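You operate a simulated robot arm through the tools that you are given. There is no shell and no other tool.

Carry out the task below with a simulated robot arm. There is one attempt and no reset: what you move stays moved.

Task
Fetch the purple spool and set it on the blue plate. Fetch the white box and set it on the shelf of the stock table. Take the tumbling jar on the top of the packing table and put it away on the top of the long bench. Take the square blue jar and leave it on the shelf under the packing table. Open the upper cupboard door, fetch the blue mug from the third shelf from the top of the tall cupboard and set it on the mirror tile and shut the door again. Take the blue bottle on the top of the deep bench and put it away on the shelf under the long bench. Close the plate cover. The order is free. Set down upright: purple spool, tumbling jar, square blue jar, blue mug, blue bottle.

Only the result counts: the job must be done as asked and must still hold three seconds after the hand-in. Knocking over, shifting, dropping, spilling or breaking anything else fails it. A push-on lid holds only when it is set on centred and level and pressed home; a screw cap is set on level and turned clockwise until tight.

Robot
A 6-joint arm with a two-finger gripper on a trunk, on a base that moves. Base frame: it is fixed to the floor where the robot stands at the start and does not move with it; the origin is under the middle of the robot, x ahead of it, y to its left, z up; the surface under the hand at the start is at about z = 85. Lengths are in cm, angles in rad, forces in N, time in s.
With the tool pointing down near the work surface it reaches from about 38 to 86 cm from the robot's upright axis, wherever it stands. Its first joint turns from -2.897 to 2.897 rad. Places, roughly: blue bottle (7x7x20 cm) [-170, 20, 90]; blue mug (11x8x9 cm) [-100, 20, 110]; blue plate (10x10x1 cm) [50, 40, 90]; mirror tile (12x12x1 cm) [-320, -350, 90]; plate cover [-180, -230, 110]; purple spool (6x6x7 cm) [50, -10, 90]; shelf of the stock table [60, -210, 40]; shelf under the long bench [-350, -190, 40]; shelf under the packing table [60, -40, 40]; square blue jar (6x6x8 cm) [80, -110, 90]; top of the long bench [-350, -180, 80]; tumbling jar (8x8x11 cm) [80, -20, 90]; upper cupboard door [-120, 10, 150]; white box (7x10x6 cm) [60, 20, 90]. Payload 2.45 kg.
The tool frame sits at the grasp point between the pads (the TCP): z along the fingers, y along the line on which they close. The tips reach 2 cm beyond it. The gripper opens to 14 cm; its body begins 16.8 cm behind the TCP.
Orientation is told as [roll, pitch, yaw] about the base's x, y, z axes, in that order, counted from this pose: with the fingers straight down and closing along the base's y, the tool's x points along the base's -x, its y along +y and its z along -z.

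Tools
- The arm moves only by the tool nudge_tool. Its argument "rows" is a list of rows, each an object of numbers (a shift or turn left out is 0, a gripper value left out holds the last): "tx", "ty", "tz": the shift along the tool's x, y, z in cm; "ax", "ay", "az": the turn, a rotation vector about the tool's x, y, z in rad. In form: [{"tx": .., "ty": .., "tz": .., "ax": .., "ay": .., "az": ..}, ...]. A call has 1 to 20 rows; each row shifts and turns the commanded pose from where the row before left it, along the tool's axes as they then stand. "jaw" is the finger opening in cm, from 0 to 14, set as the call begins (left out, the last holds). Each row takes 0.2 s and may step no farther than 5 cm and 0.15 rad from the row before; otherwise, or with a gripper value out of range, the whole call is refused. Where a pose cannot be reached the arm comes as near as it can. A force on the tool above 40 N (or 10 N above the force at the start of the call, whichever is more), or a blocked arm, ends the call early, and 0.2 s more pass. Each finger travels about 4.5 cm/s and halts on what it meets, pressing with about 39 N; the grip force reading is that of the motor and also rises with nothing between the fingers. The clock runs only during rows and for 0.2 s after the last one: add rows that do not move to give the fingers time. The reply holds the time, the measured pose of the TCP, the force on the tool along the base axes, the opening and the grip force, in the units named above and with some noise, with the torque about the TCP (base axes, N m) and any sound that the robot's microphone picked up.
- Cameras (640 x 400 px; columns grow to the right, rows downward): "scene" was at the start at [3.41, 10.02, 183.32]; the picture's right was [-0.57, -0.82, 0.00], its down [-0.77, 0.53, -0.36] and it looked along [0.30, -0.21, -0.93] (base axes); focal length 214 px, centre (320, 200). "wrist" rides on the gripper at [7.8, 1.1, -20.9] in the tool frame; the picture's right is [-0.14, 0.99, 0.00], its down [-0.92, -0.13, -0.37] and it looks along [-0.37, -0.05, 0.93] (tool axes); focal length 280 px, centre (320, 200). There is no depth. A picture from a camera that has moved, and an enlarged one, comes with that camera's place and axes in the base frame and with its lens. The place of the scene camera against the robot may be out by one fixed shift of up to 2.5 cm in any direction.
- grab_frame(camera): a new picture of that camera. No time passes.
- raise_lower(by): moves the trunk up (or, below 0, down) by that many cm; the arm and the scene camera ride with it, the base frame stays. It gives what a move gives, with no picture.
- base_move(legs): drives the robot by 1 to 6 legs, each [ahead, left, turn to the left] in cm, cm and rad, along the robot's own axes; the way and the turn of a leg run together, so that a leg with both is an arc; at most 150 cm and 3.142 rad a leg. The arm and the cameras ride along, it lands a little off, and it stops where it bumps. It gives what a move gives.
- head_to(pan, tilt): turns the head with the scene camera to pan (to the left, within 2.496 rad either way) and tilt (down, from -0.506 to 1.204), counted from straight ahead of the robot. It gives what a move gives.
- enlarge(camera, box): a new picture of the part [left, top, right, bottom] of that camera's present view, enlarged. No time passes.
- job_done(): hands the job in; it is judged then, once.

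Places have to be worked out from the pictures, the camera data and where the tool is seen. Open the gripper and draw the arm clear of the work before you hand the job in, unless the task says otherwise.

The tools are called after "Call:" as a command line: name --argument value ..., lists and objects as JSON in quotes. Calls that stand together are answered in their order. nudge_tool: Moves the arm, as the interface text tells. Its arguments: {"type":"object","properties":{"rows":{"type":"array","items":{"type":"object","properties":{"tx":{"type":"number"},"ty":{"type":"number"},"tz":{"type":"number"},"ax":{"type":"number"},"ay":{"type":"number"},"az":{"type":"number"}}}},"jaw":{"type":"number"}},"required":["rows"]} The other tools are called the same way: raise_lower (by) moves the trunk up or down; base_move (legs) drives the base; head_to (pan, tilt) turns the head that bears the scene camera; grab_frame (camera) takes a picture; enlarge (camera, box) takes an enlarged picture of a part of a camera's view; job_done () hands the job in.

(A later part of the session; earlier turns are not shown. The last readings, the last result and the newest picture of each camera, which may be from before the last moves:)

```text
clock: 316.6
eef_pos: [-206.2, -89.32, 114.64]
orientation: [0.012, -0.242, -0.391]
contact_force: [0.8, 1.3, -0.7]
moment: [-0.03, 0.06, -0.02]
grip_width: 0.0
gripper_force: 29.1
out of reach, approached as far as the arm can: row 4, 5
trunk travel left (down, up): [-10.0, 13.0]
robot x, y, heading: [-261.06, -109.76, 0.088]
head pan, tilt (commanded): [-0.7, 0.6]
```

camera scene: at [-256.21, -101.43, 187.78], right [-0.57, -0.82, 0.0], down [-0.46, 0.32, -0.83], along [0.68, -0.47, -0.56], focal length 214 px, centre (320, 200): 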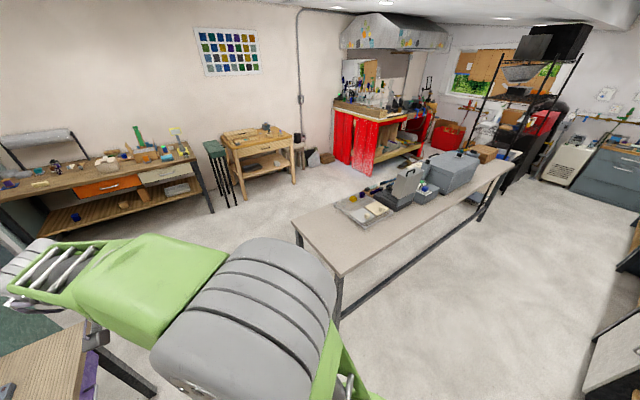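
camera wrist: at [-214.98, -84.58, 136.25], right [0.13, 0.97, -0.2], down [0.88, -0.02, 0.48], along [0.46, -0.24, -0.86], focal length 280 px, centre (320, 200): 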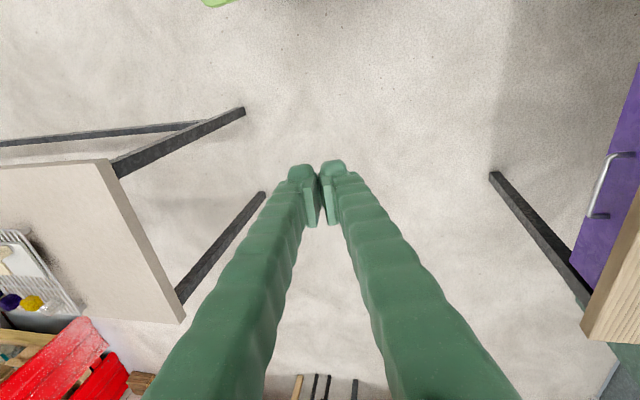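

Tilt magnitude stays near 0.24. I look at the arm's own configuration with the scene camera.

Call:
head_to --pan -0.1 --tilt 0.8

Call:
grab_frame --camera "scene"

```text
clock: 317.6
eef_pos: [-206.19, -89.28, 114.83]
orientation: [0.01, -0.244, -0.39]
contact_force: [-1.0, -0.2, -0.1]
moment: [-0.02, -0.02, 0.02]
grip_width: 0.0
gripper_force: 28.7
trunk travel left (down, up): [-10.0, 13.0]
robot x, y, heading: [-260.91, -109.38, 0.086]
head pan, tilt (commanded): [-0.099, 0.799]
```

```text
taken
camera scene: at [-255.38, -96.45, 186.09], right [-0.01, -1.0, 0.0], down [-0.72, 0.01, -0.7], along [0.7, -0.01, -0.72], focal length 214 px, centre (320, 200)
```

scene: 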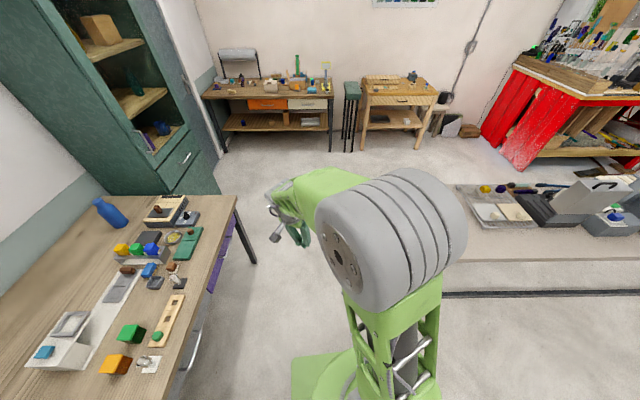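

The tilted poses are all I need for the remaining jobs, so I go back to the 45° tilt, and drive along the aisle to the grill.

Call:
nudge_tool --rows '[{"ay": -0.13}, {"ay": -0.13}, {"ay": -0.14}, {"ay": -0.14}, {}]'

Call:
base_move --legs '[[0, 0, -0.088], [0, -140, 0]]'

Call:
head_to --pan 0.3 --tilt 0.7

Call:
grab_frame --camera "scene"

```text
clock: 318.8
eef_pos: [-206.26, -89.29, 114.76]
orientation: [0.014, -0.783, -0.398]
contact_force: [-0.7, -0.6, 0.5]
moment: [0.01, 0.02, -0.01]
grip_width: 0.0
gripper_force: 29.1
trunk travel left (down, up): [-10.0, 13.0]
robot x, y, heading: [-261.13, -109.6, 0.087]
head pan, tilt (commanded): [-0.099, 0.799]
```

```text
clock: 331.9
eef_pos: [-203.85, -235.39, 114.83]
orientation: [0.014, -0.784, -0.468]
contact_force: [-0.1, -0.2, -0.5]
moment: [0.02, 0.0, -0.01]
grip_width: 0.0
gripper_force: 29.0
trunk travel left (down, up): [-10.0, 13.0]
robot x, y, heading: [-259.69, -251.88, 0.025]
head pan, tilt (commanded): [-0.099, 0.799]
```

```text
clock: 332.8
eef_pos: [-203.79, -235.47, 114.76]
orientation: [0.014, -0.784, -0.467]
contact_force: [0.0, 0.2, -0.2]
moment: [-0.02, 0.02, 0.02]
grip_width: 0.0
gripper_force: 29.6
trunk travel left (down, up): [-10.0, 13.0]
robot x, y, heading: [-260.09, -252.35, 0.018]
head pan, tilt (commanded): [0.3, 0.7]
```

```text
taken
camera scene: at [-253.19, -236.05, 186.91], right [0.31, -0.95, 0.0], down [-0.61, -0.2, -0.76], along [0.73, 0.24, -0.64], focal length 214 px, centre (320, 200)
```

scene: 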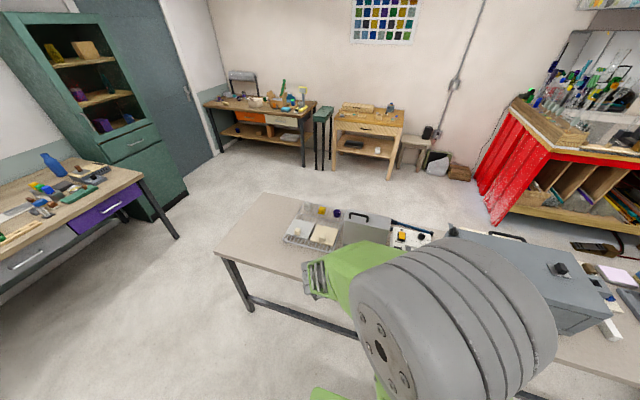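

I enlarge the grill and take a wrist picture to get the cover's geometry.

Call:
enlarge --camera "scene" --box '[270, 190, 450, 300]'

Call:
grab_frame --camera "wrist"

```text
3.56 times, centred on (360, 245) of scene
camera zoom: at [-253.19, -236.05, 186.91], right [0.31, -0.95, 0.0], down [-0.61, -0.2, -0.76], along [0.73, 0.24, -0.64], focal length 763 px, centre (178, 40)
```

zoom: 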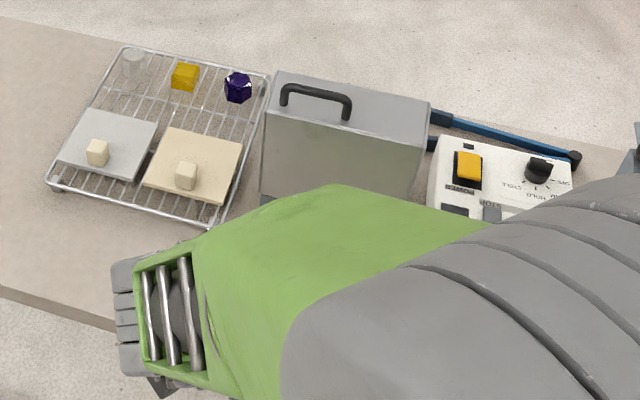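

```text
taken
camera wrist: at [-221.57, -225.77, 124.04], right [0.52, 0.84, 0.11], down [0.29, -0.3, 0.91], along [0.8, -0.45, -0.4], focal length 280 px, centre (320, 200)
```

wrist: 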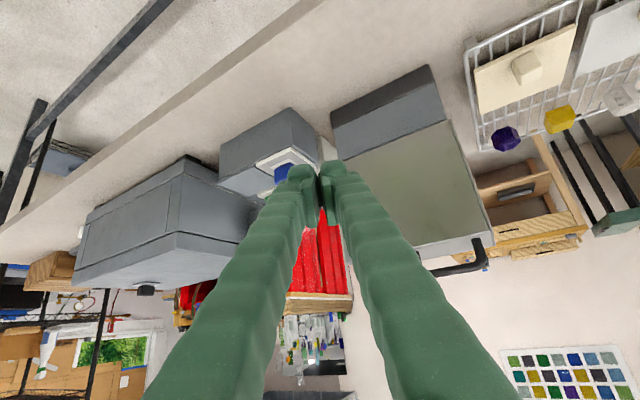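

The grill cover stands vertical at x≈-182 (hinge near z≈96, top z≈116, y from -224.5 to -245.5). I'll push it from behind with closed fingertips, first aligning the tool straight toward +x.

Call:
nudge_tool --rows '[{"ax": -0.083, "az": -0.0825}, {"ax": -0.083, "az": -0.0825}, {"ax": -0.083, "az": -0.0825}, {"ax": -0.083, "az": -0.0825}, {}]' --jaw 0

Call:
grab_frame --camera "wrist"

```text
clock: 334.0
eef_pos: [-203.77, -235.64, 114.76]
orientation: [0.017, -0.788, 0.001]
contact_force: [-0.5, 0.1, 0.2]
moment: [0.02, -0.02, -0.03]
grip_width: 0.0
gripper_force: 29.4
trunk travel left (down, up): [-10.0, 13.0]
robot x, y, heading: [-259.69, -251.41, 0.015]
head pan, tilt (commanded): [0.3, 0.7]
```

```text
taken
camera wrist: at [-224.16, -234.88, 123.94], right [0.08, 0.99, 0.11], down [0.39, -0.13, 0.91], along [0.92, -0.03, -0.4], focal length 280 px, centre (320, 200)
```

wrist: 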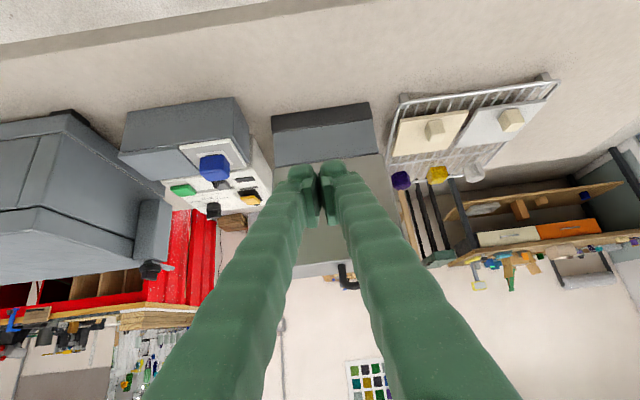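

Alignment is good. I advance to just short of the cover's back face.

Call:
nudge_tool --rows '[{"tx": -2.5, "tz": 3}, {"tx": -3, "tz": 3}, {"tx": -3, "tz": 3}, {"tx": -3, "tz": 3}, {}]'

Call:
grab_frame --camera "wrist"

Call:
enlarge --camera "scene" --box '[270, 190, 450, 300]'

```text
clock: 335.2
eef_pos: [-187.35, -235.36, 114.44]
orientation: [0.018, -0.789, 0.0]
contact_force: [0.5, -1.2, -0.2]
moment: [0.02, 0.01, 0.0]
grip_width: 0.0
gripper_force: 29.8
trunk travel left (down, up): [-10.0, 13.0]
robot x, y, heading: [-260.13, -252.0, 0.022]
head pan, tilt (commanded): [0.3, 0.7]
```

```text
taken
camera wrist: at [-207.75, -234.68, 123.56], right [0.09, 0.99, 0.11], down [0.39, -0.13, 0.91], along [0.92, -0.04, -0.4], focal length 280 px, centre (320, 200)
```

wrist: 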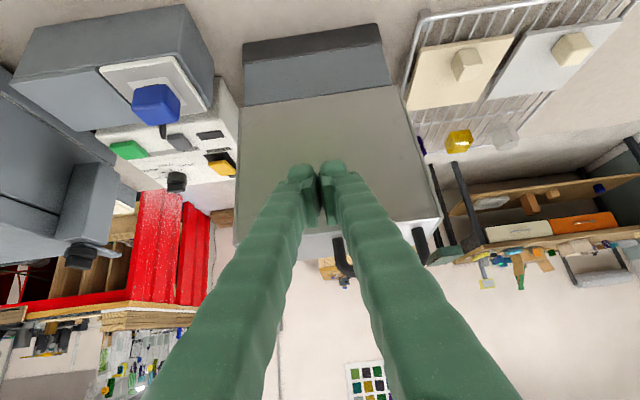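

```text
3.56 times, centred on (360, 245) of scene
camera zoom: at [-253.24, -236.05, 186.92], right [0.31, -0.95, 0.0], down [-0.61, -0.2, -0.77], along [0.73, 0.24, -0.64], focal length 763 px, centre (178, 40)
```

zoom: 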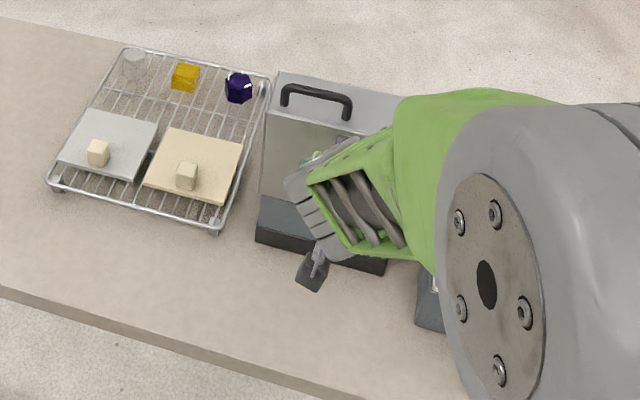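

The tips are ~5 cm behind the cover. The push will need about 20 cm more reach, so I pull the hand in 15 cm and drive the base forward 15 cm.

Call:
nudge_tool --rows '[{"tx": 2.65, "tz": -2.65}, {"tx": 2.65, "tz": -2.65}, {"tx": 2.65, "tz": -2.65}, {"tx": 2.65, "tz": -2.65}, {}]'

Call:
base_move --legs '[[16, 0, -0.018]]'

```text
clock: 336.4
eef_pos: [-202.15, -235.49, 114.45]
orientation: [0.018, -0.789, 0.0]
contact_force: [0.0, 0.4, 0.4]
moment: [-0.01, 0.02, 0.0]
grip_width: 0.01
gripper_force: 29.0
trunk travel left (down, up): [-10.0, 13.0]
robot x, y, heading: [-259.93, -251.83, 0.015]
head pan, tilt (commanded): [0.3, 0.7]
```

```text
clock: 337.8
eef_pos: [-185.51, -236.56, 114.37]
orientation: [0.017, -0.786, -0.019]
contact_force: [0.6, 0.0, 0.2]
moment: [0.05, 0.0, -0.01]
grip_width: 0.03
gripper_force: 29.5
trunk travel left (down, up): [-10.0, 13.0]
robot x, y, heading: [-243.43, -251.94, 0.003]
head pan, tilt (commanded): [0.3, 0.7]
```

I push forward gently: about 3.5 cm to contact and 2.5 cm beyond, and read the force.

Call:
nudge_tool --rows '[{"tx": -1.41, "tz": 1.42}, {"tx": -0.7, "tz": 0.7}, {"tx": -0.7, "tz": 0.7}, {"tx": -0.7, "tz": 0.7}, {"tx": -0.7, "tz": 0.7}]'

Call:
grab_frame --camera "wrist"

```text
clock: 339.0
eef_pos: [-179.45, -236.57, 114.35]
orientation: [0.015, -0.789, -0.018]
contact_force: [-0.7, 0.0, 0.1]
moment: [0.01, -0.03, 0.0]
grip_width: 0.0
gripper_force: 29.1
trunk travel left (down, up): [-10.0, 13.0]
robot x, y, heading: [-243.56, -251.59, 0.004]
head pan, tilt (commanded): [0.3, 0.7]
```

```text
taken
camera wrist: at [-199.91, -235.42, 123.54], right [0.1, 0.99, 0.11], down [0.39, -0.14, 0.91], along [0.92, -0.05, -0.4], focal length 280 px, centre (320, 200)
```

wrist: 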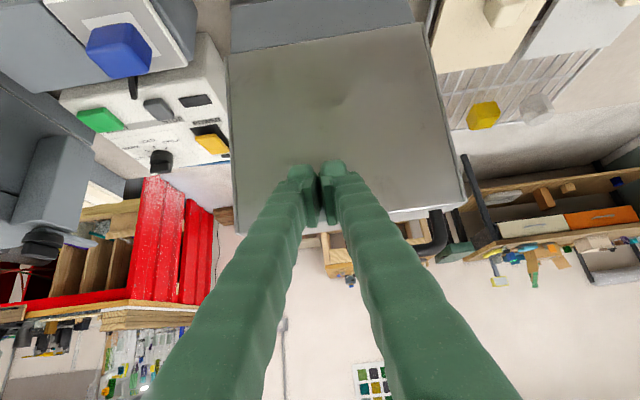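

The cover leans forward already (hinge ≈[-179.3, z 96.3], top ≈[-173.6, z 114.3]). I move the tips on, following an arc about the hinge, starting with the first two steps.

Call:
nudge_tool --rows '[{"tx": -0.136, "tz": 3.395}, {"tx": -0.74, "tz": 1.875}, {"tx": -0.74, "tz": 1.875}, {}]'

Call:
grab_frame --camera "wrist"

```text
clock: 340.0
eef_pos: [-173.5, -236.5, 110.57]
orientation: [0.018, -0.789, -0.021]
contact_force: [-0.7, 0.6, 0.7]
moment: [-0.01, 0.03, -0.02]
grip_width: 0.0
gripper_force: 29.2
trunk travel left (down, up): [-10.0, 13.0]
robot x, y, heading: [-243.33, -251.33, -0.001]
head pan, tilt (commanded): [0.3, 0.7]
```

```text
taken
camera wrist: at [-193.77, -235.5, 119.59], right [0.1, 0.99, 0.11], down [0.39, -0.14, 0.91], along [0.92, -0.05, -0.4], focal length 280 px, centre (320, 200)
```

wrist: 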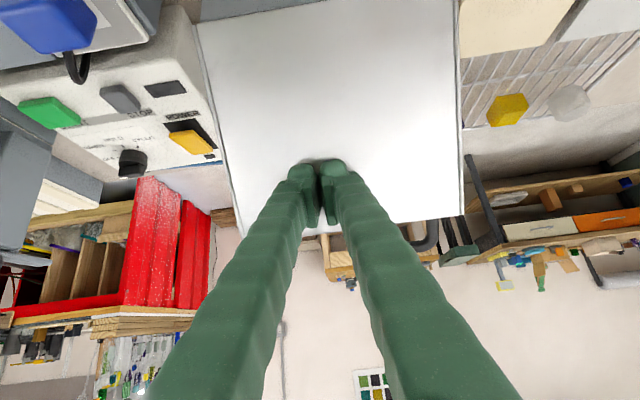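

The face is at the tips now (its reflection changed). I continue along the arc.

Call:
nudge_tool --rows '[{"tx": -0.21, "tz": 1.41}, {"tx": -0.21, "tz": 1.41}, {"tz": 1.41}, {"tz": 1.41}, {"tx": 0.29, "tz": 1.34}, {"tx": 0.29, "tz": 1.34}, {}]'

Call:
grab_frame --camera "wrist"

Call:
grab_frame --camera "scene"

```text
clock: 341.6
eef_pos: [-167.68, -236.58, 104.69]
orientation: [0.015, -0.788, -0.019]
contact_force: [-0.8, -0.1, -0.1]
moment: [-0.01, 0.01, 0.01]
grip_width: 0.0
gripper_force: 29.8
trunk travel left (down, up): [-10.0, 13.0]
robot x, y, heading: [-243.98, -251.86, 0.003]
head pan, tilt (commanded): [0.3, 0.7]
```

```text
taken
camera wrist: at [-187.97, -235.55, 113.74], right [0.1, 0.99, 0.11], down [0.39, -0.14, 0.91], along [0.92, -0.05, -0.4], focal length 280 px, centre (320, 200)
```

wrist: 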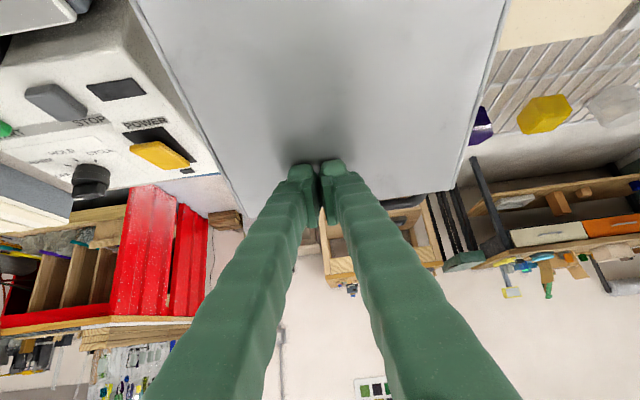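

```text
taken
camera scene: at [-236.73, -236.07, 186.92], right [0.3, -0.96, 0.0], down [-0.62, -0.19, -0.77], along [0.73, 0.23, -0.64], focal length 214 px, centre (320, 200)
```

scene: 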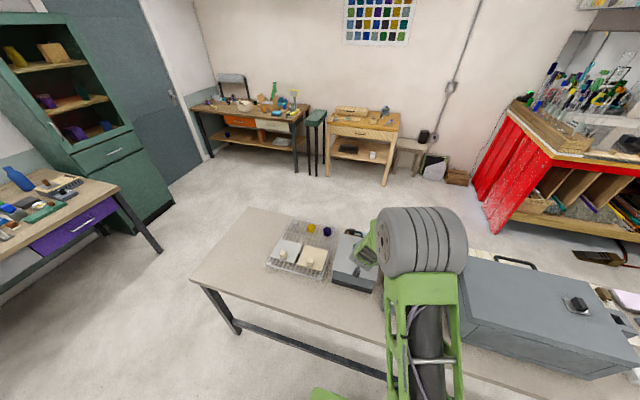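

The cover is folding down. I continue the arc and press it home.

Call:
nudge_tool --rows '[{"tx": 0.53, "tz": 1.24}, {"tx": 0.53, "tz": 1.24}, {"tx": 0.71, "tz": 1.06}, {"tx": 0.71, "tz": 1.06}, {"tx": 0.82, "tz": 0.95}, {"tx": 0.82, "tz": 0.95}, {}]'

Call:
grab_frame --camera "wrist"

Call:
enlarge --camera "scene" --box '[250, 200, 430, 320]'

```text
clock: 342.8
eef_pos: [-165.48, -236.34, 99.92]
orientation: [0.019, -0.81, -0.02]
contact_force: [-4.3, -0.9, 17.5]
moment: [-0.12, 0.13, -0.05]
grip_width: 0.0
gripper_force: 29.7
trunk travel left (down, up): [-10.0, 13.0]
robot x, y, heading: [-243.76, -251.79, -0.001]
head pan, tilt (commanded): [0.3, 0.7]
stopped in row 5: the force on the tool passed its limit at 51 N (the readings are from after the stop); the commanded pose is now the measured one
```

```text
taken
camera wrist: at [-186.01, -235.3, 108.74], right [0.1, 0.99, 0.11], down [0.37, -0.14, 0.92], along [0.92, -0.05, -0.38], focal length 280 px, centre (320, 200)
```

wrist: 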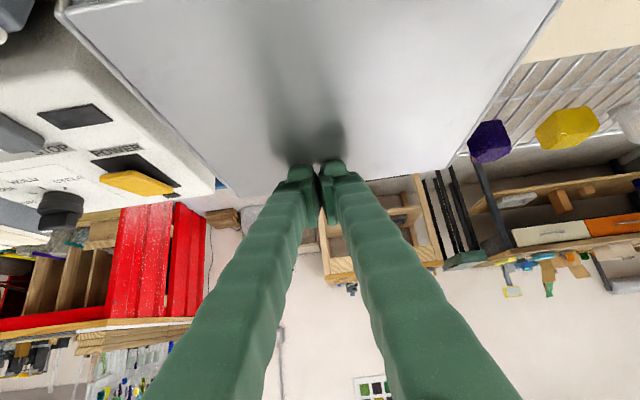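

```text
3.33 times, centred on (340, 260) of scene
camera zoom: at [-236.96, -236.1, 186.94], right [0.3, -0.96, 0.0], down [-0.61, -0.19, -0.77], along [0.73, 0.23, -0.64], focal length 715 px, centre (253, 0)
```

zoom: 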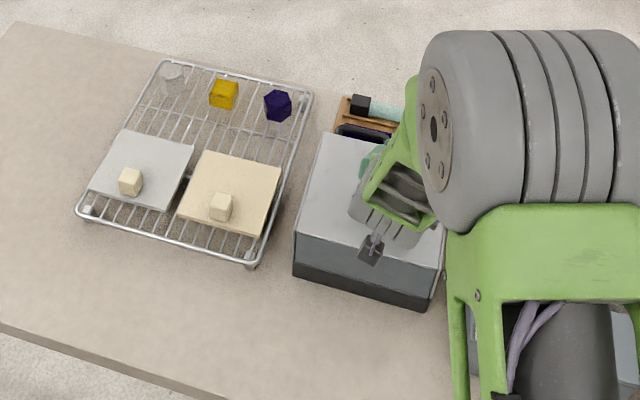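

The cover is down and the push met a firm stop. I lift off, move a bit toward its front edge, and press once more to make sure it's fully shut.

Call:
nudge_tool --rows '[{"tx": -1.4, "tz": -1.4}, {"tx": -1.4, "tz": -1.4}, {"tx": -1.4, "tz": 1.4}, {"tx": -0.7, "tz": 0.7}, {}]'

Call:
grab_frame --camera "wrist"

```text
clock: 344.0
eef_pos: [-162.75, -236.47, 103.47]
orientation: [0.019, -0.802, -0.02]
contact_force: [-0.6, -0.8, 0.2]
moment: [0.03, -0.01, 0.0]
grip_width: 0.0
gripper_force: 30.0
trunk travel left (down, up): [-10.0, 13.0]
robot x, y, heading: [-243.93, -251.94, 0.001]
head pan, tilt (commanded): [0.3, 0.7]
```

```text
taken
camera wrist: at [-183.2, -235.38, 112.43], right [0.1, 0.99, 0.11], down [0.37, -0.14, 0.92], along [0.92, -0.05, -0.38], focal length 280 px, centre (320, 200)
```

wrist: 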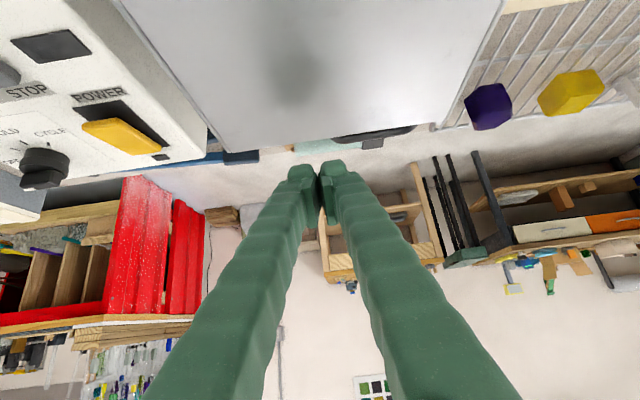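

The lid's front edge is at z≈96.8 versus hinge ≈96.3, so it lies level. I press near the front edge once to be sure.

Call:
nudge_tool --rows '[{"tx": 1.2, "tz": 1.2}, {"tx": 1.0, "tz": 1.0}, {"tx": 0.5, "tz": 0.5}, {"tx": 0.3, "tz": 0.3}, {"tx": 0.3, "tz": 0.3}, {"tx": 0.3, "tz": 0.3}]'

Call:
nudge_tool --rows '[{"tx": -1.4, "tz": -1.4}, {"tx": -2.5, "tz": -2.5}, {"tx": -2.5, "tz": -2.5}, {"tx": -2.5, "tz": -2.5}, {"tx": 2.5, "tz": -2.5}, {"tx": 2.5, "tz": -2.5}, {"tx": 2.5, "tz": -2.5}, {}]'

Call:
grab_frame --camera "wrist"

Call:
grab_frame --camera "scene"

```text
clock: 345.1
eef_pos: [-162.18, -236.33, 100.07]
orientation: [0.023, -0.819, -0.024]
contact_force: [-1.7, -0.2, 16.1]
moment: [-0.16, 0.05, -0.06]
grip_width: 0.0
gripper_force: 29.1
trunk travel left (down, up): [-10.0, 13.0]
robot x, y, heading: [-243.94, -251.65, -0.003]
head pan, tilt (commanded): [0.3, 0.7]
stopped in row 5: the force on the tool passed its limit at 44 N (the readings are from after the stop); the commanded pose is now the measured one
```

```text
clock: 346.9
eef_pos: [-173.28, -236.37, 111.94]
orientation: [0.021, -0.815, -0.02]
contact_force: [0.4, 0.4, 0.5]
moment: [0.01, -0.04, 0.01]
grip_width: 0.0
gripper_force: 29.4
trunk travel left (down, up): [-10.0, 13.0]
robot x, y, heading: [-243.61, -251.59, -0.001]
head pan, tilt (commanded): [0.3, 0.7]
```

```text
taken
camera wrist: at [-193.83, -235.41, 120.56], right [0.1, 0.99, 0.11], down [0.36, -0.14, 0.92], along [0.93, -0.05, -0.37], focal length 280 px, centre (320, 200)
```

wrist: 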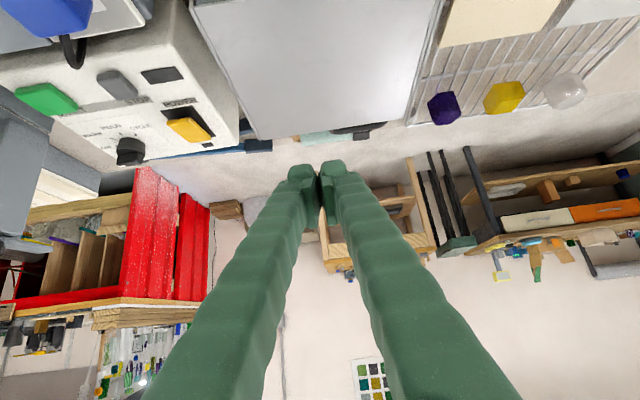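

```text
taken
camera scene: at [-236.74, -236.07, 186.91], right [0.3, -0.96, 0.0], down [-0.62, -0.19, -0.76], along [0.73, 0.23, -0.64], focal length 214 px, centre (320, 200)
```

scene: 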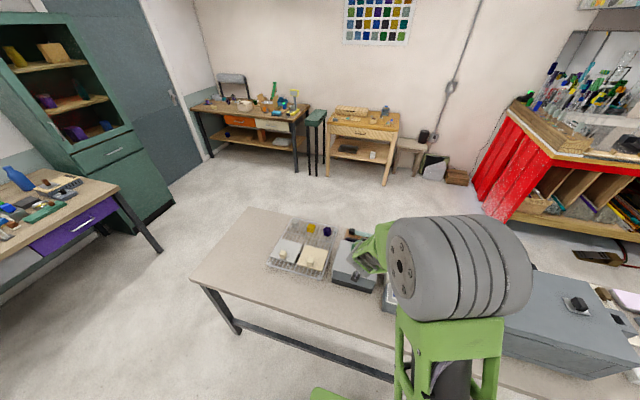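

The plate cover is shut. Next is the blue bottle on the deep bench. I raise the hand and drive round to face the deep bench.

Call:
nudge_tool --rows '[{"tx": -2.4, "tz": -2.4}, {"tx": -2.4, "tz": -2.4}, {"tx": -2.4, "tz": -2.4}, {"tx": -2.4, "tz": -2.4}, {"ax": 0.02}]'

Call:
base_move --legs '[[-19, 0, 0], [0, 146, 0], [97, 0, 0], [0, 0, 1.571]]'

Call:
head_to --pan 0.0 --tilt 0.6

Call:
grab_frame --camera "scene"

Call:
grab_frame --camera "wrist"

```text
clock: 348.1
eef_pos: [-173.52, -236.64, 125.44]
orientation: [0.001, -0.814, -0.021]
contact_force: [0.3, -0.1, -0.7]
moment: [-0.02, 0.02, 0.0]
grip_width: 0.0
gripper_force: 30.1
trunk travel left (down, up): [-10.0, 13.0]
robot x, y, heading: [-243.63, -251.86, -0.001]
head pan, tilt (commanded): [0.3, 0.7]
```

```text
clock: 370.9
eef_pos: [-177.67, -35.15, 125.53]
orientation: [-0.001, -0.814, 1.536]
contact_force: [-0.2, 0.2, -0.8]
moment: [0.02, -0.01, 0.01]
grip_width: 0.02
gripper_force: 29.6
trunk travel left (down, up): [-10.0, 13.0]
robot x, y, heading: [-163.4, -105.46, 1.559]
head pan, tilt (commanded): [0.3, 0.7]
```

```text
clock: 371.6
eef_pos: [-177.75, -35.11, 125.48]
orientation: [0.001, -0.814, 1.537]
contact_force: [-0.1, -0.9, 0.0]
moment: [0.02, 0.01, -0.01]
grip_width: 0.02
gripper_force: 29.5
trunk travel left (down, up): [-10.0, 13.0]
robot x, y, heading: [-163.32, -105.36, 1.56]
head pan, tilt (commanded): [0.0, 0.6]
```

```text
taken
camera scene: at [-179.51, -96.15, 187.78], right [1.0, -0.01, 0.0], down [-0.01, -0.57, -0.82], along [0.01, 0.82, -0.57], focal length 214 px, centre (320, 200)
```

scene: 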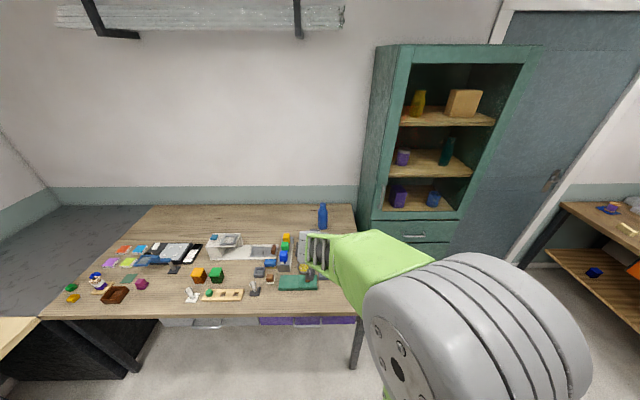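

```text
taken
camera wrist: at [-179.49, -55.7, 134.14], right [-0.99, 0.13, 0.1], down [0.14, 0.36, 0.92], along [0.08, 0.92, -0.37], focal length 280 px, centre (320, 200)
```

wrist: 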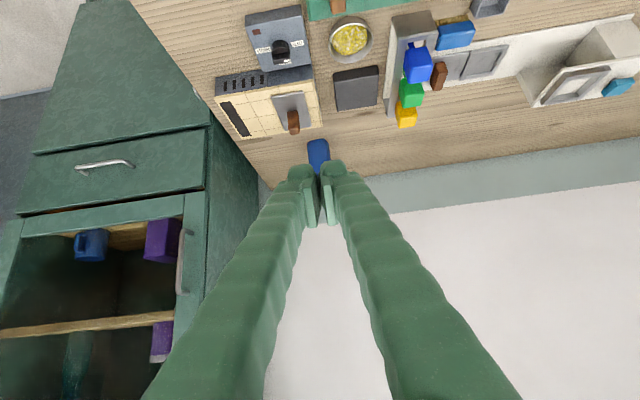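

The bottle is straight ahead at about [-175,21]. I open the fingers to see it clearly, and enlarge both views.

Call:
nudge_tool --rows '[{}, {}, {}, {}, {}, {}]' --jaw 11.5

Call:
enlarge --camera "wrist" --box '[180, 60, 460, 260]'

Call:
enlarge --camera "scene" --box '[250, 40, 560, 310]'

```text
clock: 373.1
eef_pos: [-177.75, -35.04, 125.52]
orientation: [-0.001, -0.812, 1.535]
contact_force: [0.4, 0.7, -1.1]
moment: [0.0, -0.01, -0.04]
grip_width: 11.5
gripper_force: 0.0
trunk travel left (down, up): [-10.0, 13.0]
robot x, y, heading: [-163.42, -105.22, 1.558]
head pan, tilt (commanded): [0.0, 0.6]
```

```text
2.00 times, centred on (320, 160) of wrist
camera zoom: at [-179.49, -55.7, 134.14], right [-0.99, 0.13, 0.1], down [0.14, 0.36, 0.92], along [0.08, 0.92, -0.37], focal length 561 px, centre (320, 280)
```

zoom: 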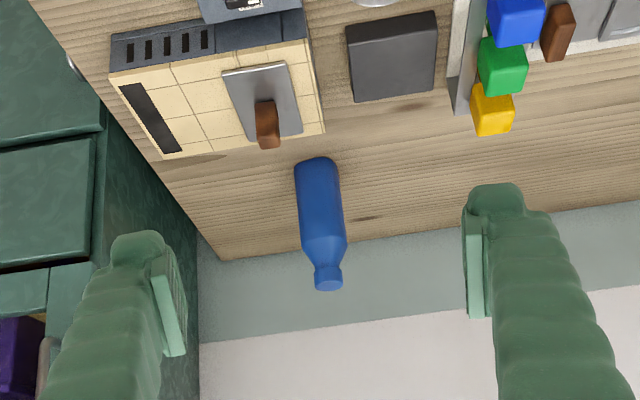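

```text
1.48 times, centred on (405, 175) of scene
camera zoom: at [-179.5, -96.15, 187.78], right [1.0, -0.01, 0.0], down [-0.01, -0.56, -0.83], along [0.01, 0.82, -0.56], focal length 318 px, centre (194, 237)
```

zoom: 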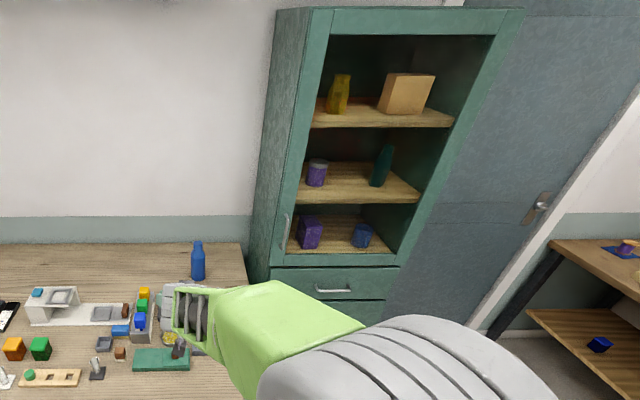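

The bottle's axis is at about [-174.4,19.7]; the tan box with its knob (z≈96) is in front of it. I align in x, drive forward 36 cm while high, then approach along the tool axis.

Call:
nudge_tool --rows '[{"ty": -1.7}, {"ty": -1.7}, {}]'

Call:
base_move --legs '[[36, 0, 0]]'

Call:
grab_frame --camera "wrist"

```text
clock: 373.9
eef_pos: [-174.36, -35.37, 125.53]
orientation: [0.0, -0.813, 1.535]
contact_force: [0.6, -0.2, 0.6]
moment: [0.04, -0.01, -0.01]
grip_width: 11.48
gripper_force: 0.0
trunk travel left (down, up): [-10.0, 13.0]
robot x, y, heading: [-163.29, -105.29, 1.552]
head pan, tilt (commanded): [0.0, 0.6]
```

```text
clock: 376.1
eef_pos: [-174.11, 0.51, 125.49]
orientation: [0.001, -0.814, 1.538]
contact_force: [-0.5, 0.4, 0.0]
moment: [-0.01, -0.01, -0.02]
grip_width: 11.48
gripper_force: 0.0
trunk travel left (down, up): [-10.0, 13.0]
robot x, y, heading: [-163.3, -70.06, 1.562]
head pan, tilt (commanded): [0.0, 0.6]
```

```text
taken
camera wrist: at [-175.83, -20.12, 134.13], right [-0.99, 0.13, 0.1], down [0.14, 0.36, 0.92], along [0.08, 0.92, -0.37], focal length 280 px, centre (320, 200)
```

wrist: 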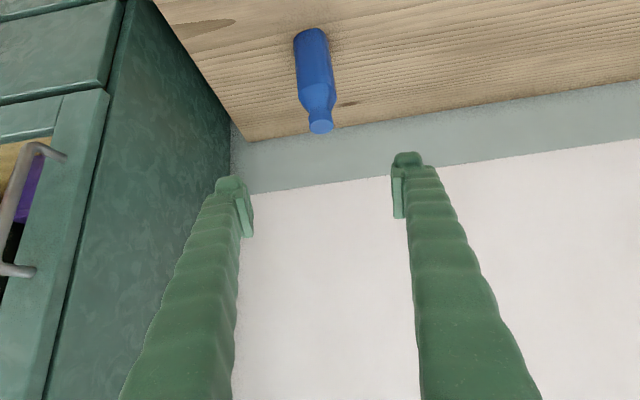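

The bottle axis is at [-174.1,19.8]. I move to the pre-grasp point on the tool axis and check.

Call:
nudge_tool --rows '[{"tx": 1.66, "tz": 3.85}, {"tx": 1.66, "tz": 3.85}, {"tx": 1.66, "tz": 3.85}, {"tx": 1.66, "tz": 3.85}, {"tx": 1.66, "tz": 3.85}, {"tx": 1.66, "tz": 3.85}, {}]'

Call:
grab_frame --camera "wrist"

Call:
grab_frame --camera "scene"

```text
clock: 377.8
eef_pos: [-173.89, 10.49, 102.38]
orientation: [0.001, -0.813, 1.538]
contact_force: [0.7, -1.0, 0.3]
moment: [-0.03, -0.02, -0.01]
grip_width: 11.46
gripper_force: 0.1
trunk travel left (down, up): [-10.0, 13.0]
robot x, y, heading: [-162.51, -69.91, 1.563]
head pan, tilt (commanded): [0.0, 0.6]
```

```text
taken
camera wrist: at [-175.55, -10.22, 110.92], right [-0.99, 0.13, 0.1], down [0.14, 0.36, 0.92], along [0.08, 0.92, -0.37], focal length 280 px, centre (320, 200)
```

wrist: 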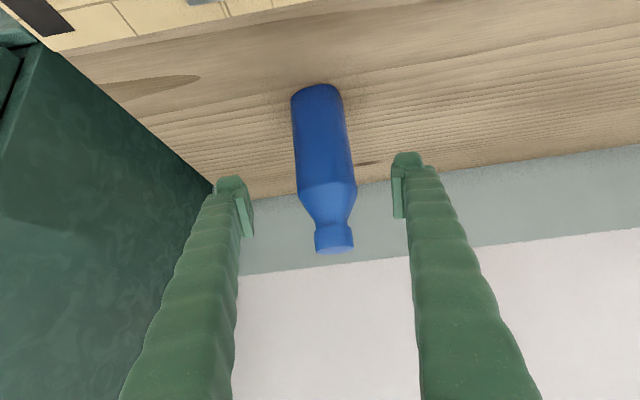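

```text
taken
camera scene: at [-179.07, -60.5, 187.79], right [1.0, -0.01, 0.0], down [-0.01, -0.56, -0.83], along [0.01, 0.83, -0.56], focal length 214 px, centre (320, 200)
```

scene: 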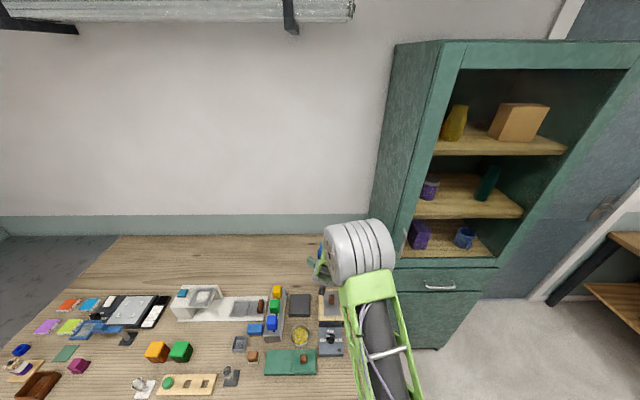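

The bottle is centred between the fingers. I slide in along the tool axis and close.

Call:
nudge_tool --rows '[{"tz": 3}, {"tz": 3}, {"tz": 3}, {"tz": 2.5}, {"tz": 1.5}, {}]' --jaw 10.5

Call:
grab_frame --camera "wrist"

```text
clock: 379.1
eef_pos: [-173.46, 19.87, 93.42]
orientation: [-0.001, -0.813, 1.538]
contact_force: [-0.4, 0.1, 0.1]
moment: [0.0, 0.02, 0.02]
grip_width: 10.52
gripper_force: 0.1
trunk travel left (down, up): [-10.0, 13.0]
robot x, y, heading: [-163.09, -69.56, 1.558]
head pan, tilt (commanded): [0.0, 0.6]
```

```text
taken
camera wrist: at [-175.25, -0.75, 102.09], right [-0.99, 0.13, 0.1], down [0.14, 0.36, 0.92], along [0.08, 0.92, -0.37], focal length 280 px, centre (320, 200)
```

wrist: 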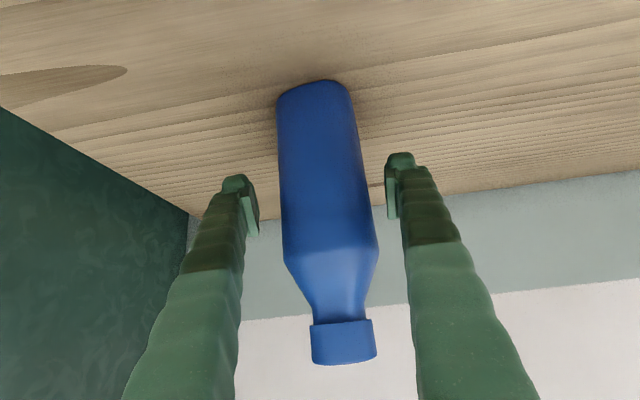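

Call:
nudge_tool --rows '[{}, {}, {}, {}, {}, {}]' --jaw 3

Call:
nudge_tool --rows '[{"tx": -0.2, "tz": -0.2}, {"tx": -0.4, "tz": -0.4}, {"tx": -0.7, "tz": -0.7}, {"tx": -0.8, "tz": -0.8}, {"tx": -1, "tz": -1}, {}]'

Call:
grab_frame --camera "wrist"

```text
clock: 380.6
eef_pos: [-173.44, 19.86, 93.48]
orientation: [0.001, -0.817, 1.537]
contact_force: [3.5, 0.1, 3.3]
moment: [-0.26, -0.55, 0.12]
grip_width: 7.0
gripper_force: 39.0
trunk travel left (down, up): [-10.0, 13.0]
robot x, y, heading: [-163.08, -69.48, 1.56]
head pan, tilt (commanded): [0.0, 0.6]
```

```text
clock: 381.9
eef_pos: [-173.57, 19.69, 97.99]
orientation: [0.001, -0.811, 1.537]
contact_force: [-0.6, -0.7, -6.0]
moment: [0.01, 0.0, 0.03]
grip_width: 6.99
gripper_force: 38.9
trunk travel left (down, up): [-10.0, 13.0]
robot x, y, heading: [-163.2, -69.48, 1.562]
head pan, tilt (commanded): [0.0, 0.6]
```

```text
taken
camera wrist: at [-175.24, -0.9, 106.52], right [-0.99, 0.13, 0.1], down [0.14, 0.36, 0.92], along [0.08, 0.92, -0.37], focal length 280 px, centre (320, 200)
```

wrist: 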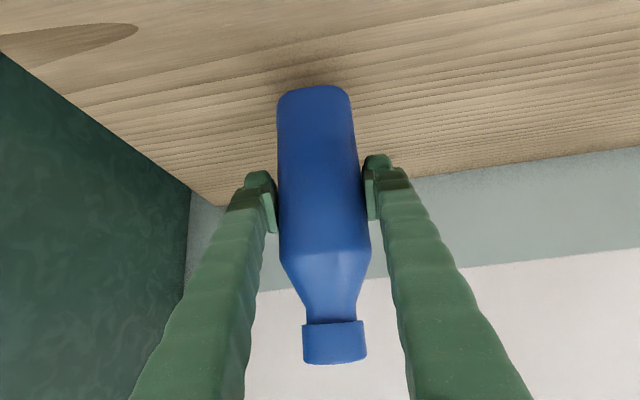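

The bottle is held firmly. I lift it clear and back away from the deep bench.

Call:
nudge_tool --rows '[{"tx": -1.5, "tz": -1.4}, {"tx": -2.2, "tz": -2.1}, {"tx": -2.2, "tz": -2.1}, {"tx": -2.2, "tz": -2.1}, {"tx": -2.2, "tz": -2.1}, {"tx": -2.2, "tz": -2.1}, {"tx": -2.2, "tz": -2.1}, {}]'

Call:
base_move --legs '[[-38, 0, 0]]'

Call:
grab_frame --camera "wrist"

Call:
grab_frame --camera "scene"

```text
clock: 383.8
eef_pos: [-173.32, 19.77, 118.02]
orientation: [-0.001, -0.813, 1.541]
contact_force: [0.0, 0.7, -5.8]
moment: [0.0, -0.01, 0.0]
grip_width: 7.0
gripper_force: 38.7
trunk travel left (down, up): [-10.0, 13.0]
robot x, y, heading: [-162.73, -70.03, 1.563]
head pan, tilt (commanded): [0.0, 0.6]
```

```text
clock: 386.1
eef_pos: [-173.13, -17.28, 118.09]
orientation: [-0.001, -0.813, 1.531]
contact_force: [0.2, 0.1, -5.2]
moment: [0.01, -0.02, 0.03]
grip_width: 6.96
gripper_force: 38.6
trunk travel left (down, up): [-10.0, 13.0]
robot x, y, heading: [-163.3, -107.03, 1.548]
head pan, tilt (commanded): [0.0, 0.6]
```

```text
taken
camera wrist: at [-175.15, -37.95, 126.75], right [-0.99, 0.13, 0.1], down [0.14, 0.36, 0.92], along [0.09, 0.92, -0.37], focal length 280 px, centre (320, 200)
```

wrist: 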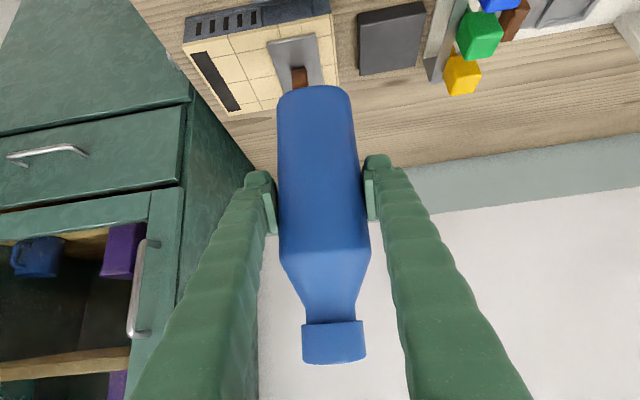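

```text
taken
camera scene: at [-179.57, -97.5, 187.78], right [1.0, -0.02, 0.0], down [-0.01, -0.56, -0.83], along [0.02, 0.83, -0.56], focal length 214 px, centre (320, 200)
```

scene: 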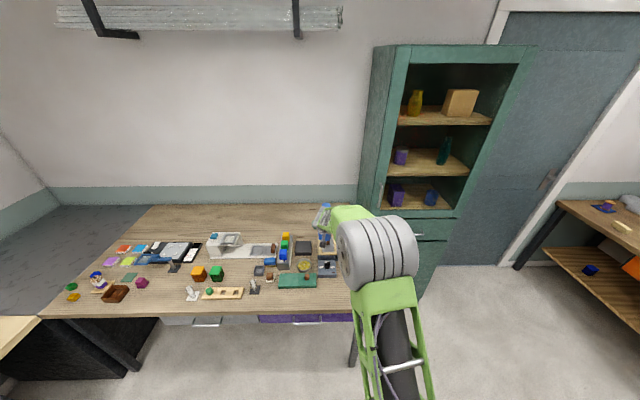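

The bottle is lifted clear. I pull the hand in and to the left, then turn toward the long bench.

Call:
nudge_tool --rows '[{"tx": 2.06, "ty": 3, "tz": -2.18}, {"tx": 2.06, "ty": 3, "tz": -2.18}, {"tx": 2.06, "ty": 3, "tz": -2.18}, {"tx": 2.06, "ty": 3, "tz": -2.18}, {"tx": 2.06, "ty": 3, "tz": -2.18}, {}]'

Call:
base_move --legs '[[-8, 0, 0], [0, 0, 1.59], [50, 0, 0]]'

Call:
raise_lower --by -10

```text
clock: 387.5
eef_pos: [-188.92, -31.76, 118.38]
orientation: [-0.001, -0.814, 1.53]
contact_force: [-0.2, -0.9, -5.4]
moment: [-0.05, 0.02, 0.01]
grip_width: 6.99
gripper_force: 38.6
trunk travel left (down, up): [-10.0, 13.0]
robot x, y, heading: [-163.19, -106.92, 1.552]
head pan, tilt (commanded): [0.0, 0.6]
```

```text
clock: 394.9
eef_pos: [-286.86, -142.15, 118.38]
orientation: [-0.001, -0.814, 3.126]
contact_force: [-0.2, -0.4, -5.6]
moment: [0.02, 0.01, 0.02]
grip_width: 7.0
gripper_force: 39.2
trunk travel left (down, up): [-10.0, 13.0]
robot x, y, heading: [-212.18, -114.76, -3.135]
head pan, tilt (commanded): [0.0, 0.6]
```

```text
clock: 396.3
eef_pos: [-286.91, -142.07, 108.55]
orientation: [0.0, -0.814, 3.126]
contact_force: [-0.1, 0.7, -5.3]
moment: [-0.02, -0.03, 0.0]
grip_width: 6.97
gripper_force: 38.9
trunk travel left (down, up): [0.0, 23.0]
robot x, y, heading: [-212.19, -115.2, -3.138]
head pan, tilt (commanded): [0.0, 0.6]
```

Robot is at [-212,-115] facing the long bench, with the bottle at rel (75,27). I lower it in free air to z≈52.

Call:
nudge_tool --rows '[{"tx": 2.9, "tz": 2.75}, {"tx": 2.9, "tz": 2.75}, {"tx": 2.9, "tz": 2.75}, {"tx": 2.9, "tz": 2.75}, {"tx": 2.9, "tz": 2.75}, {"tx": 2.9, "tz": 2.75}, {"tx": 2.9, "tz": 2.75}, {"tx": 2.9, "tz": 2.75}, {"tx": 2.9, "tz": 2.75}, {"tx": 2.9, "tz": 2.75}, {"tx": 2.9, "tz": 2.75}, {"tx": 2.9, "tz": 2.75}, {"tx": 2.9, "tz": 2.75}, {"tx": 2.7, "tz": 2.55}]'

Call:
grab_frame --camera "wrist"

Call:
head_to --pan 0.5 --tilt 0.75

Call:
grab_frame --camera "scene"

```text
clock: 399.3
eef_pos: [-286.99, -142.03, 52.66]
orientation: [0.003, -0.815, 3.125]
contact_force: [-0.6, -0.2, -4.8]
moment: [0.05, -0.1, 0.0]
grip_width: 6.98
gripper_force: 38.9
trunk travel left (down, up): [0.0, 23.0]
robot x, y, heading: [-212.46, -114.52, -3.137]
head pan, tilt (commanded): [0.0, 0.6]
```

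```text
taken
camera wrist: at [-266.35, -143.52, 61.22], right [-0.11, -0.99, 0.1], down [-0.36, 0.13, 0.92], along [-0.93, 0.06, -0.37], focal length 280 px, centre (320, 200)
```

wrist: 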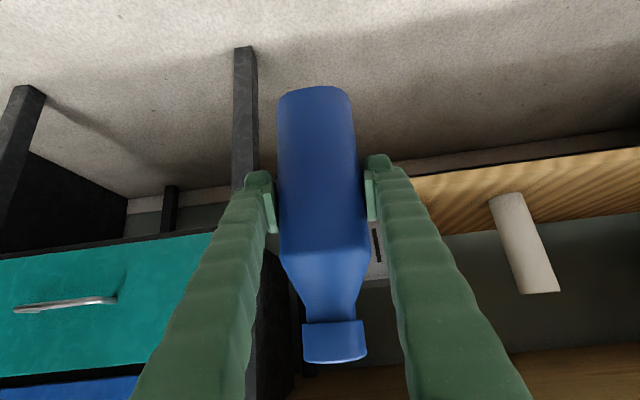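

```text
clock: 400.2
eef_pos: [-286.84, -141.93, 52.71]
orientation: [0.001, -0.813, 3.126]
contact_force: [-0.2, -0.2, -5.1]
moment: [-0.01, -0.05, -0.01]
grip_width: 6.93
gripper_force: 39.1
trunk travel left (down, up): [0.0, 23.0]
robot x, y, heading: [-212.45, -114.95, -3.136]
head pan, tilt (commanded): [0.499, 0.75]
```

```text
taken
camera scene: at [-222.84, -133.76, 176.49], right [-0.48, 0.88, 0.0], down [0.6, 0.33, -0.73], along [-0.64, -0.35, -0.68], focal length 214 px, centre (320, 200)
```

scene: 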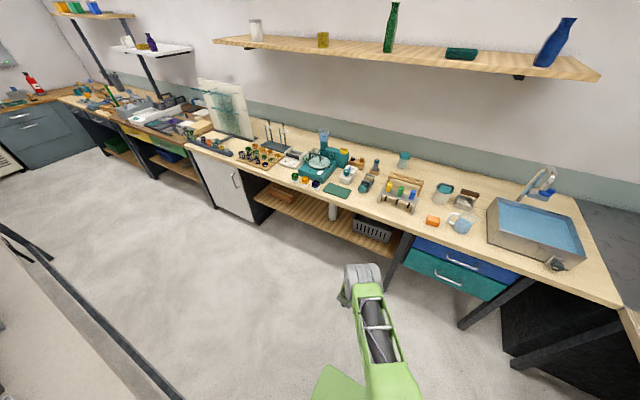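

I enlarge the shelf under the long bench.

Call:
enlarge --camera "scene" --box '[230, 150, 430, 290]'

Call:
enlarge --camera "wrist" --box '[360, 100, 640, 330]'

```text
2.86 times, centred on (330, 220) of scene
camera zoom: at [-222.84, -133.76, 176.49], right [-0.48, 0.88, 0.0], down [0.6, 0.33, -0.73], along [-0.64, -0.35, -0.68], focal length 613 px, centre (291, 143)
```

zoom: 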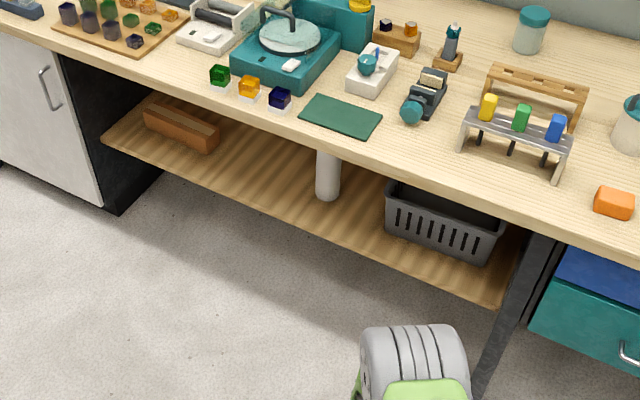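

```text
1.74 times, centred on (500, 215) of wrist
camera zoom: at [-266.3, -143.5, 61.25], right [-0.11, -0.99, 0.1], down [-0.36, 0.13, 0.92], along [-0.93, 0.07, -0.37], focal length 488 px, centre (7, 174)
```

zoom: 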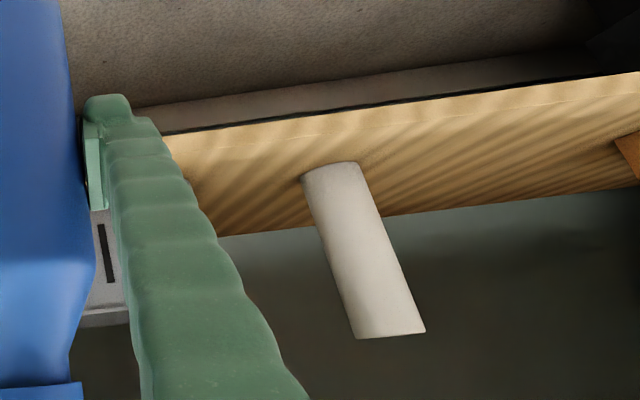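

The shelf's free stretch lies between the white roll (y≈-187) and the brown box (y≈-226). I drive forward to just before the shelf edge, then left 66 cm.

Call:
base_move --legs '[[25, 0, 0], [0, 66, 0]]'

Call:
grab_frame --camera "wrist"

Call:
grab_frame --camera "scene"

```text
clock: 407.8
eef_pos: [-312.09, -206.68, 52.63]
orientation: [-0.002, -0.813, 3.11]
contact_force: [1.2, -1.0, -5.5]
moment: [0.02, -0.01, 0.02]
grip_width: 6.95
gripper_force: 39.1
trunk travel left (down, up): [0.0, 23.0]
robot x, y, heading: [-237.34, -180.83, 3.125]
head pan, tilt (commanded): [0.499, 0.75]
```

```text
taken
camera wrist: at [-291.61, -208.64, 61.22], right [-0.13, -0.99, 0.1], down [-0.36, 0.14, 0.92], along [-0.92, 0.08, -0.37], focal length 280 px, centre (320, 200)
```

wrist: 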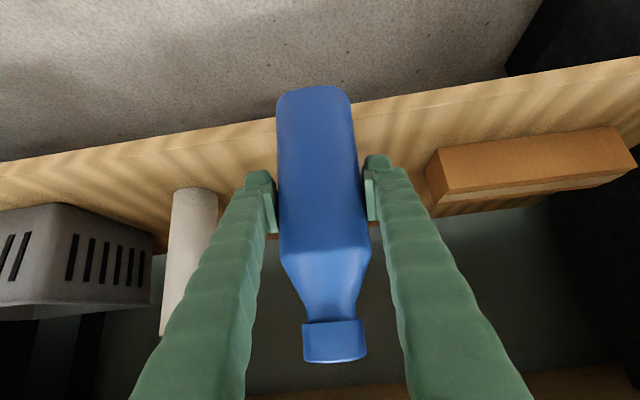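

```text
taken
camera scene: at [-247.97, -199.69, 176.48], right [-0.47, 0.88, 0.0], down [0.6, 0.32, -0.73], along [-0.65, -0.34, -0.68], focal length 214 px, centre (320, 200)
```

scene: 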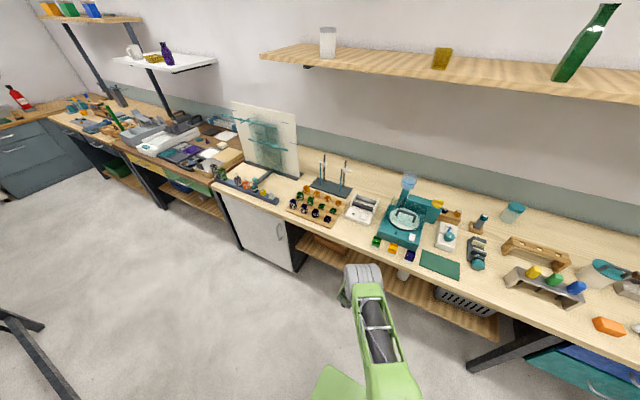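

The way in is free, with the roll well to the right and the brown box to the left. I drive in 24 cm.

Call:
base_move --legs '[[24, 0, 0]]'

Call:
grab_frame --camera "wrist"

Call:
nudge_tool --rows '[{"tx": 1.1, "tz": 1.04}, {"tx": 1.1, "tz": 1.04}, {"tx": 0.7, "tz": 0.66}, {}]'

```text
clock: 409.4
eef_pos: [-329.49, -206.14, 51.33]
orientation: [-0.021, -0.787, 3.129]
contact_force: [0.5, -0.5, -5.4]
moment: [0.0, 0.03, 0.0]
grip_width: 6.94
gripper_force: 38.9
trunk travel left (down, up): [0.0, 23.0]
robot x, y, heading: [-256.42, -180.78, 3.129]
head pan, tilt (commanded): [0.499, 0.75]
stopped in leg 1: the robot was blocked; the commanded pose is now the measured one
```

```text
taken
camera wrist: at [-309.29, -207.97, 60.41], right [-0.12, -0.99, 0.08], down [-0.39, 0.13, 0.91], along [-0.91, 0.08, -0.4], focal length 280 px, centre (320, 200)
```

wrist: 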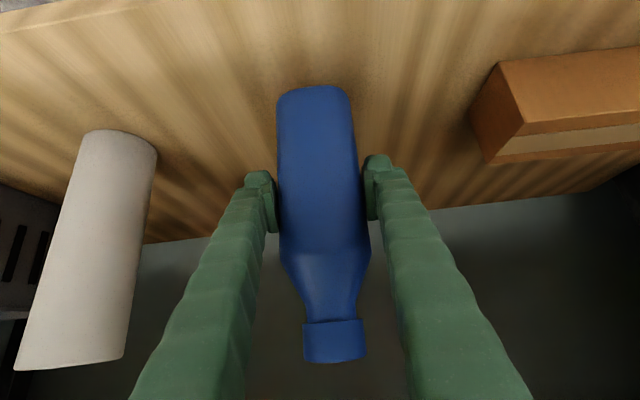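

```text
clock: 410.4
eef_pos: [-329.95, -206.44, 48.04]
orientation: [-0.012, -0.801, 3.126]
contact_force: [-1.7, -3.9, 38.9]
moment: [-0.06, -0.6, -0.06]
grip_width: 6.98
gripper_force: 38.7
trunk travel left (down, up): [0.0, 23.0]
robot x, y, heading: [-256.79, -180.83, 3.126]
head pan, tilt (commanded): [0.499, 0.75]
```

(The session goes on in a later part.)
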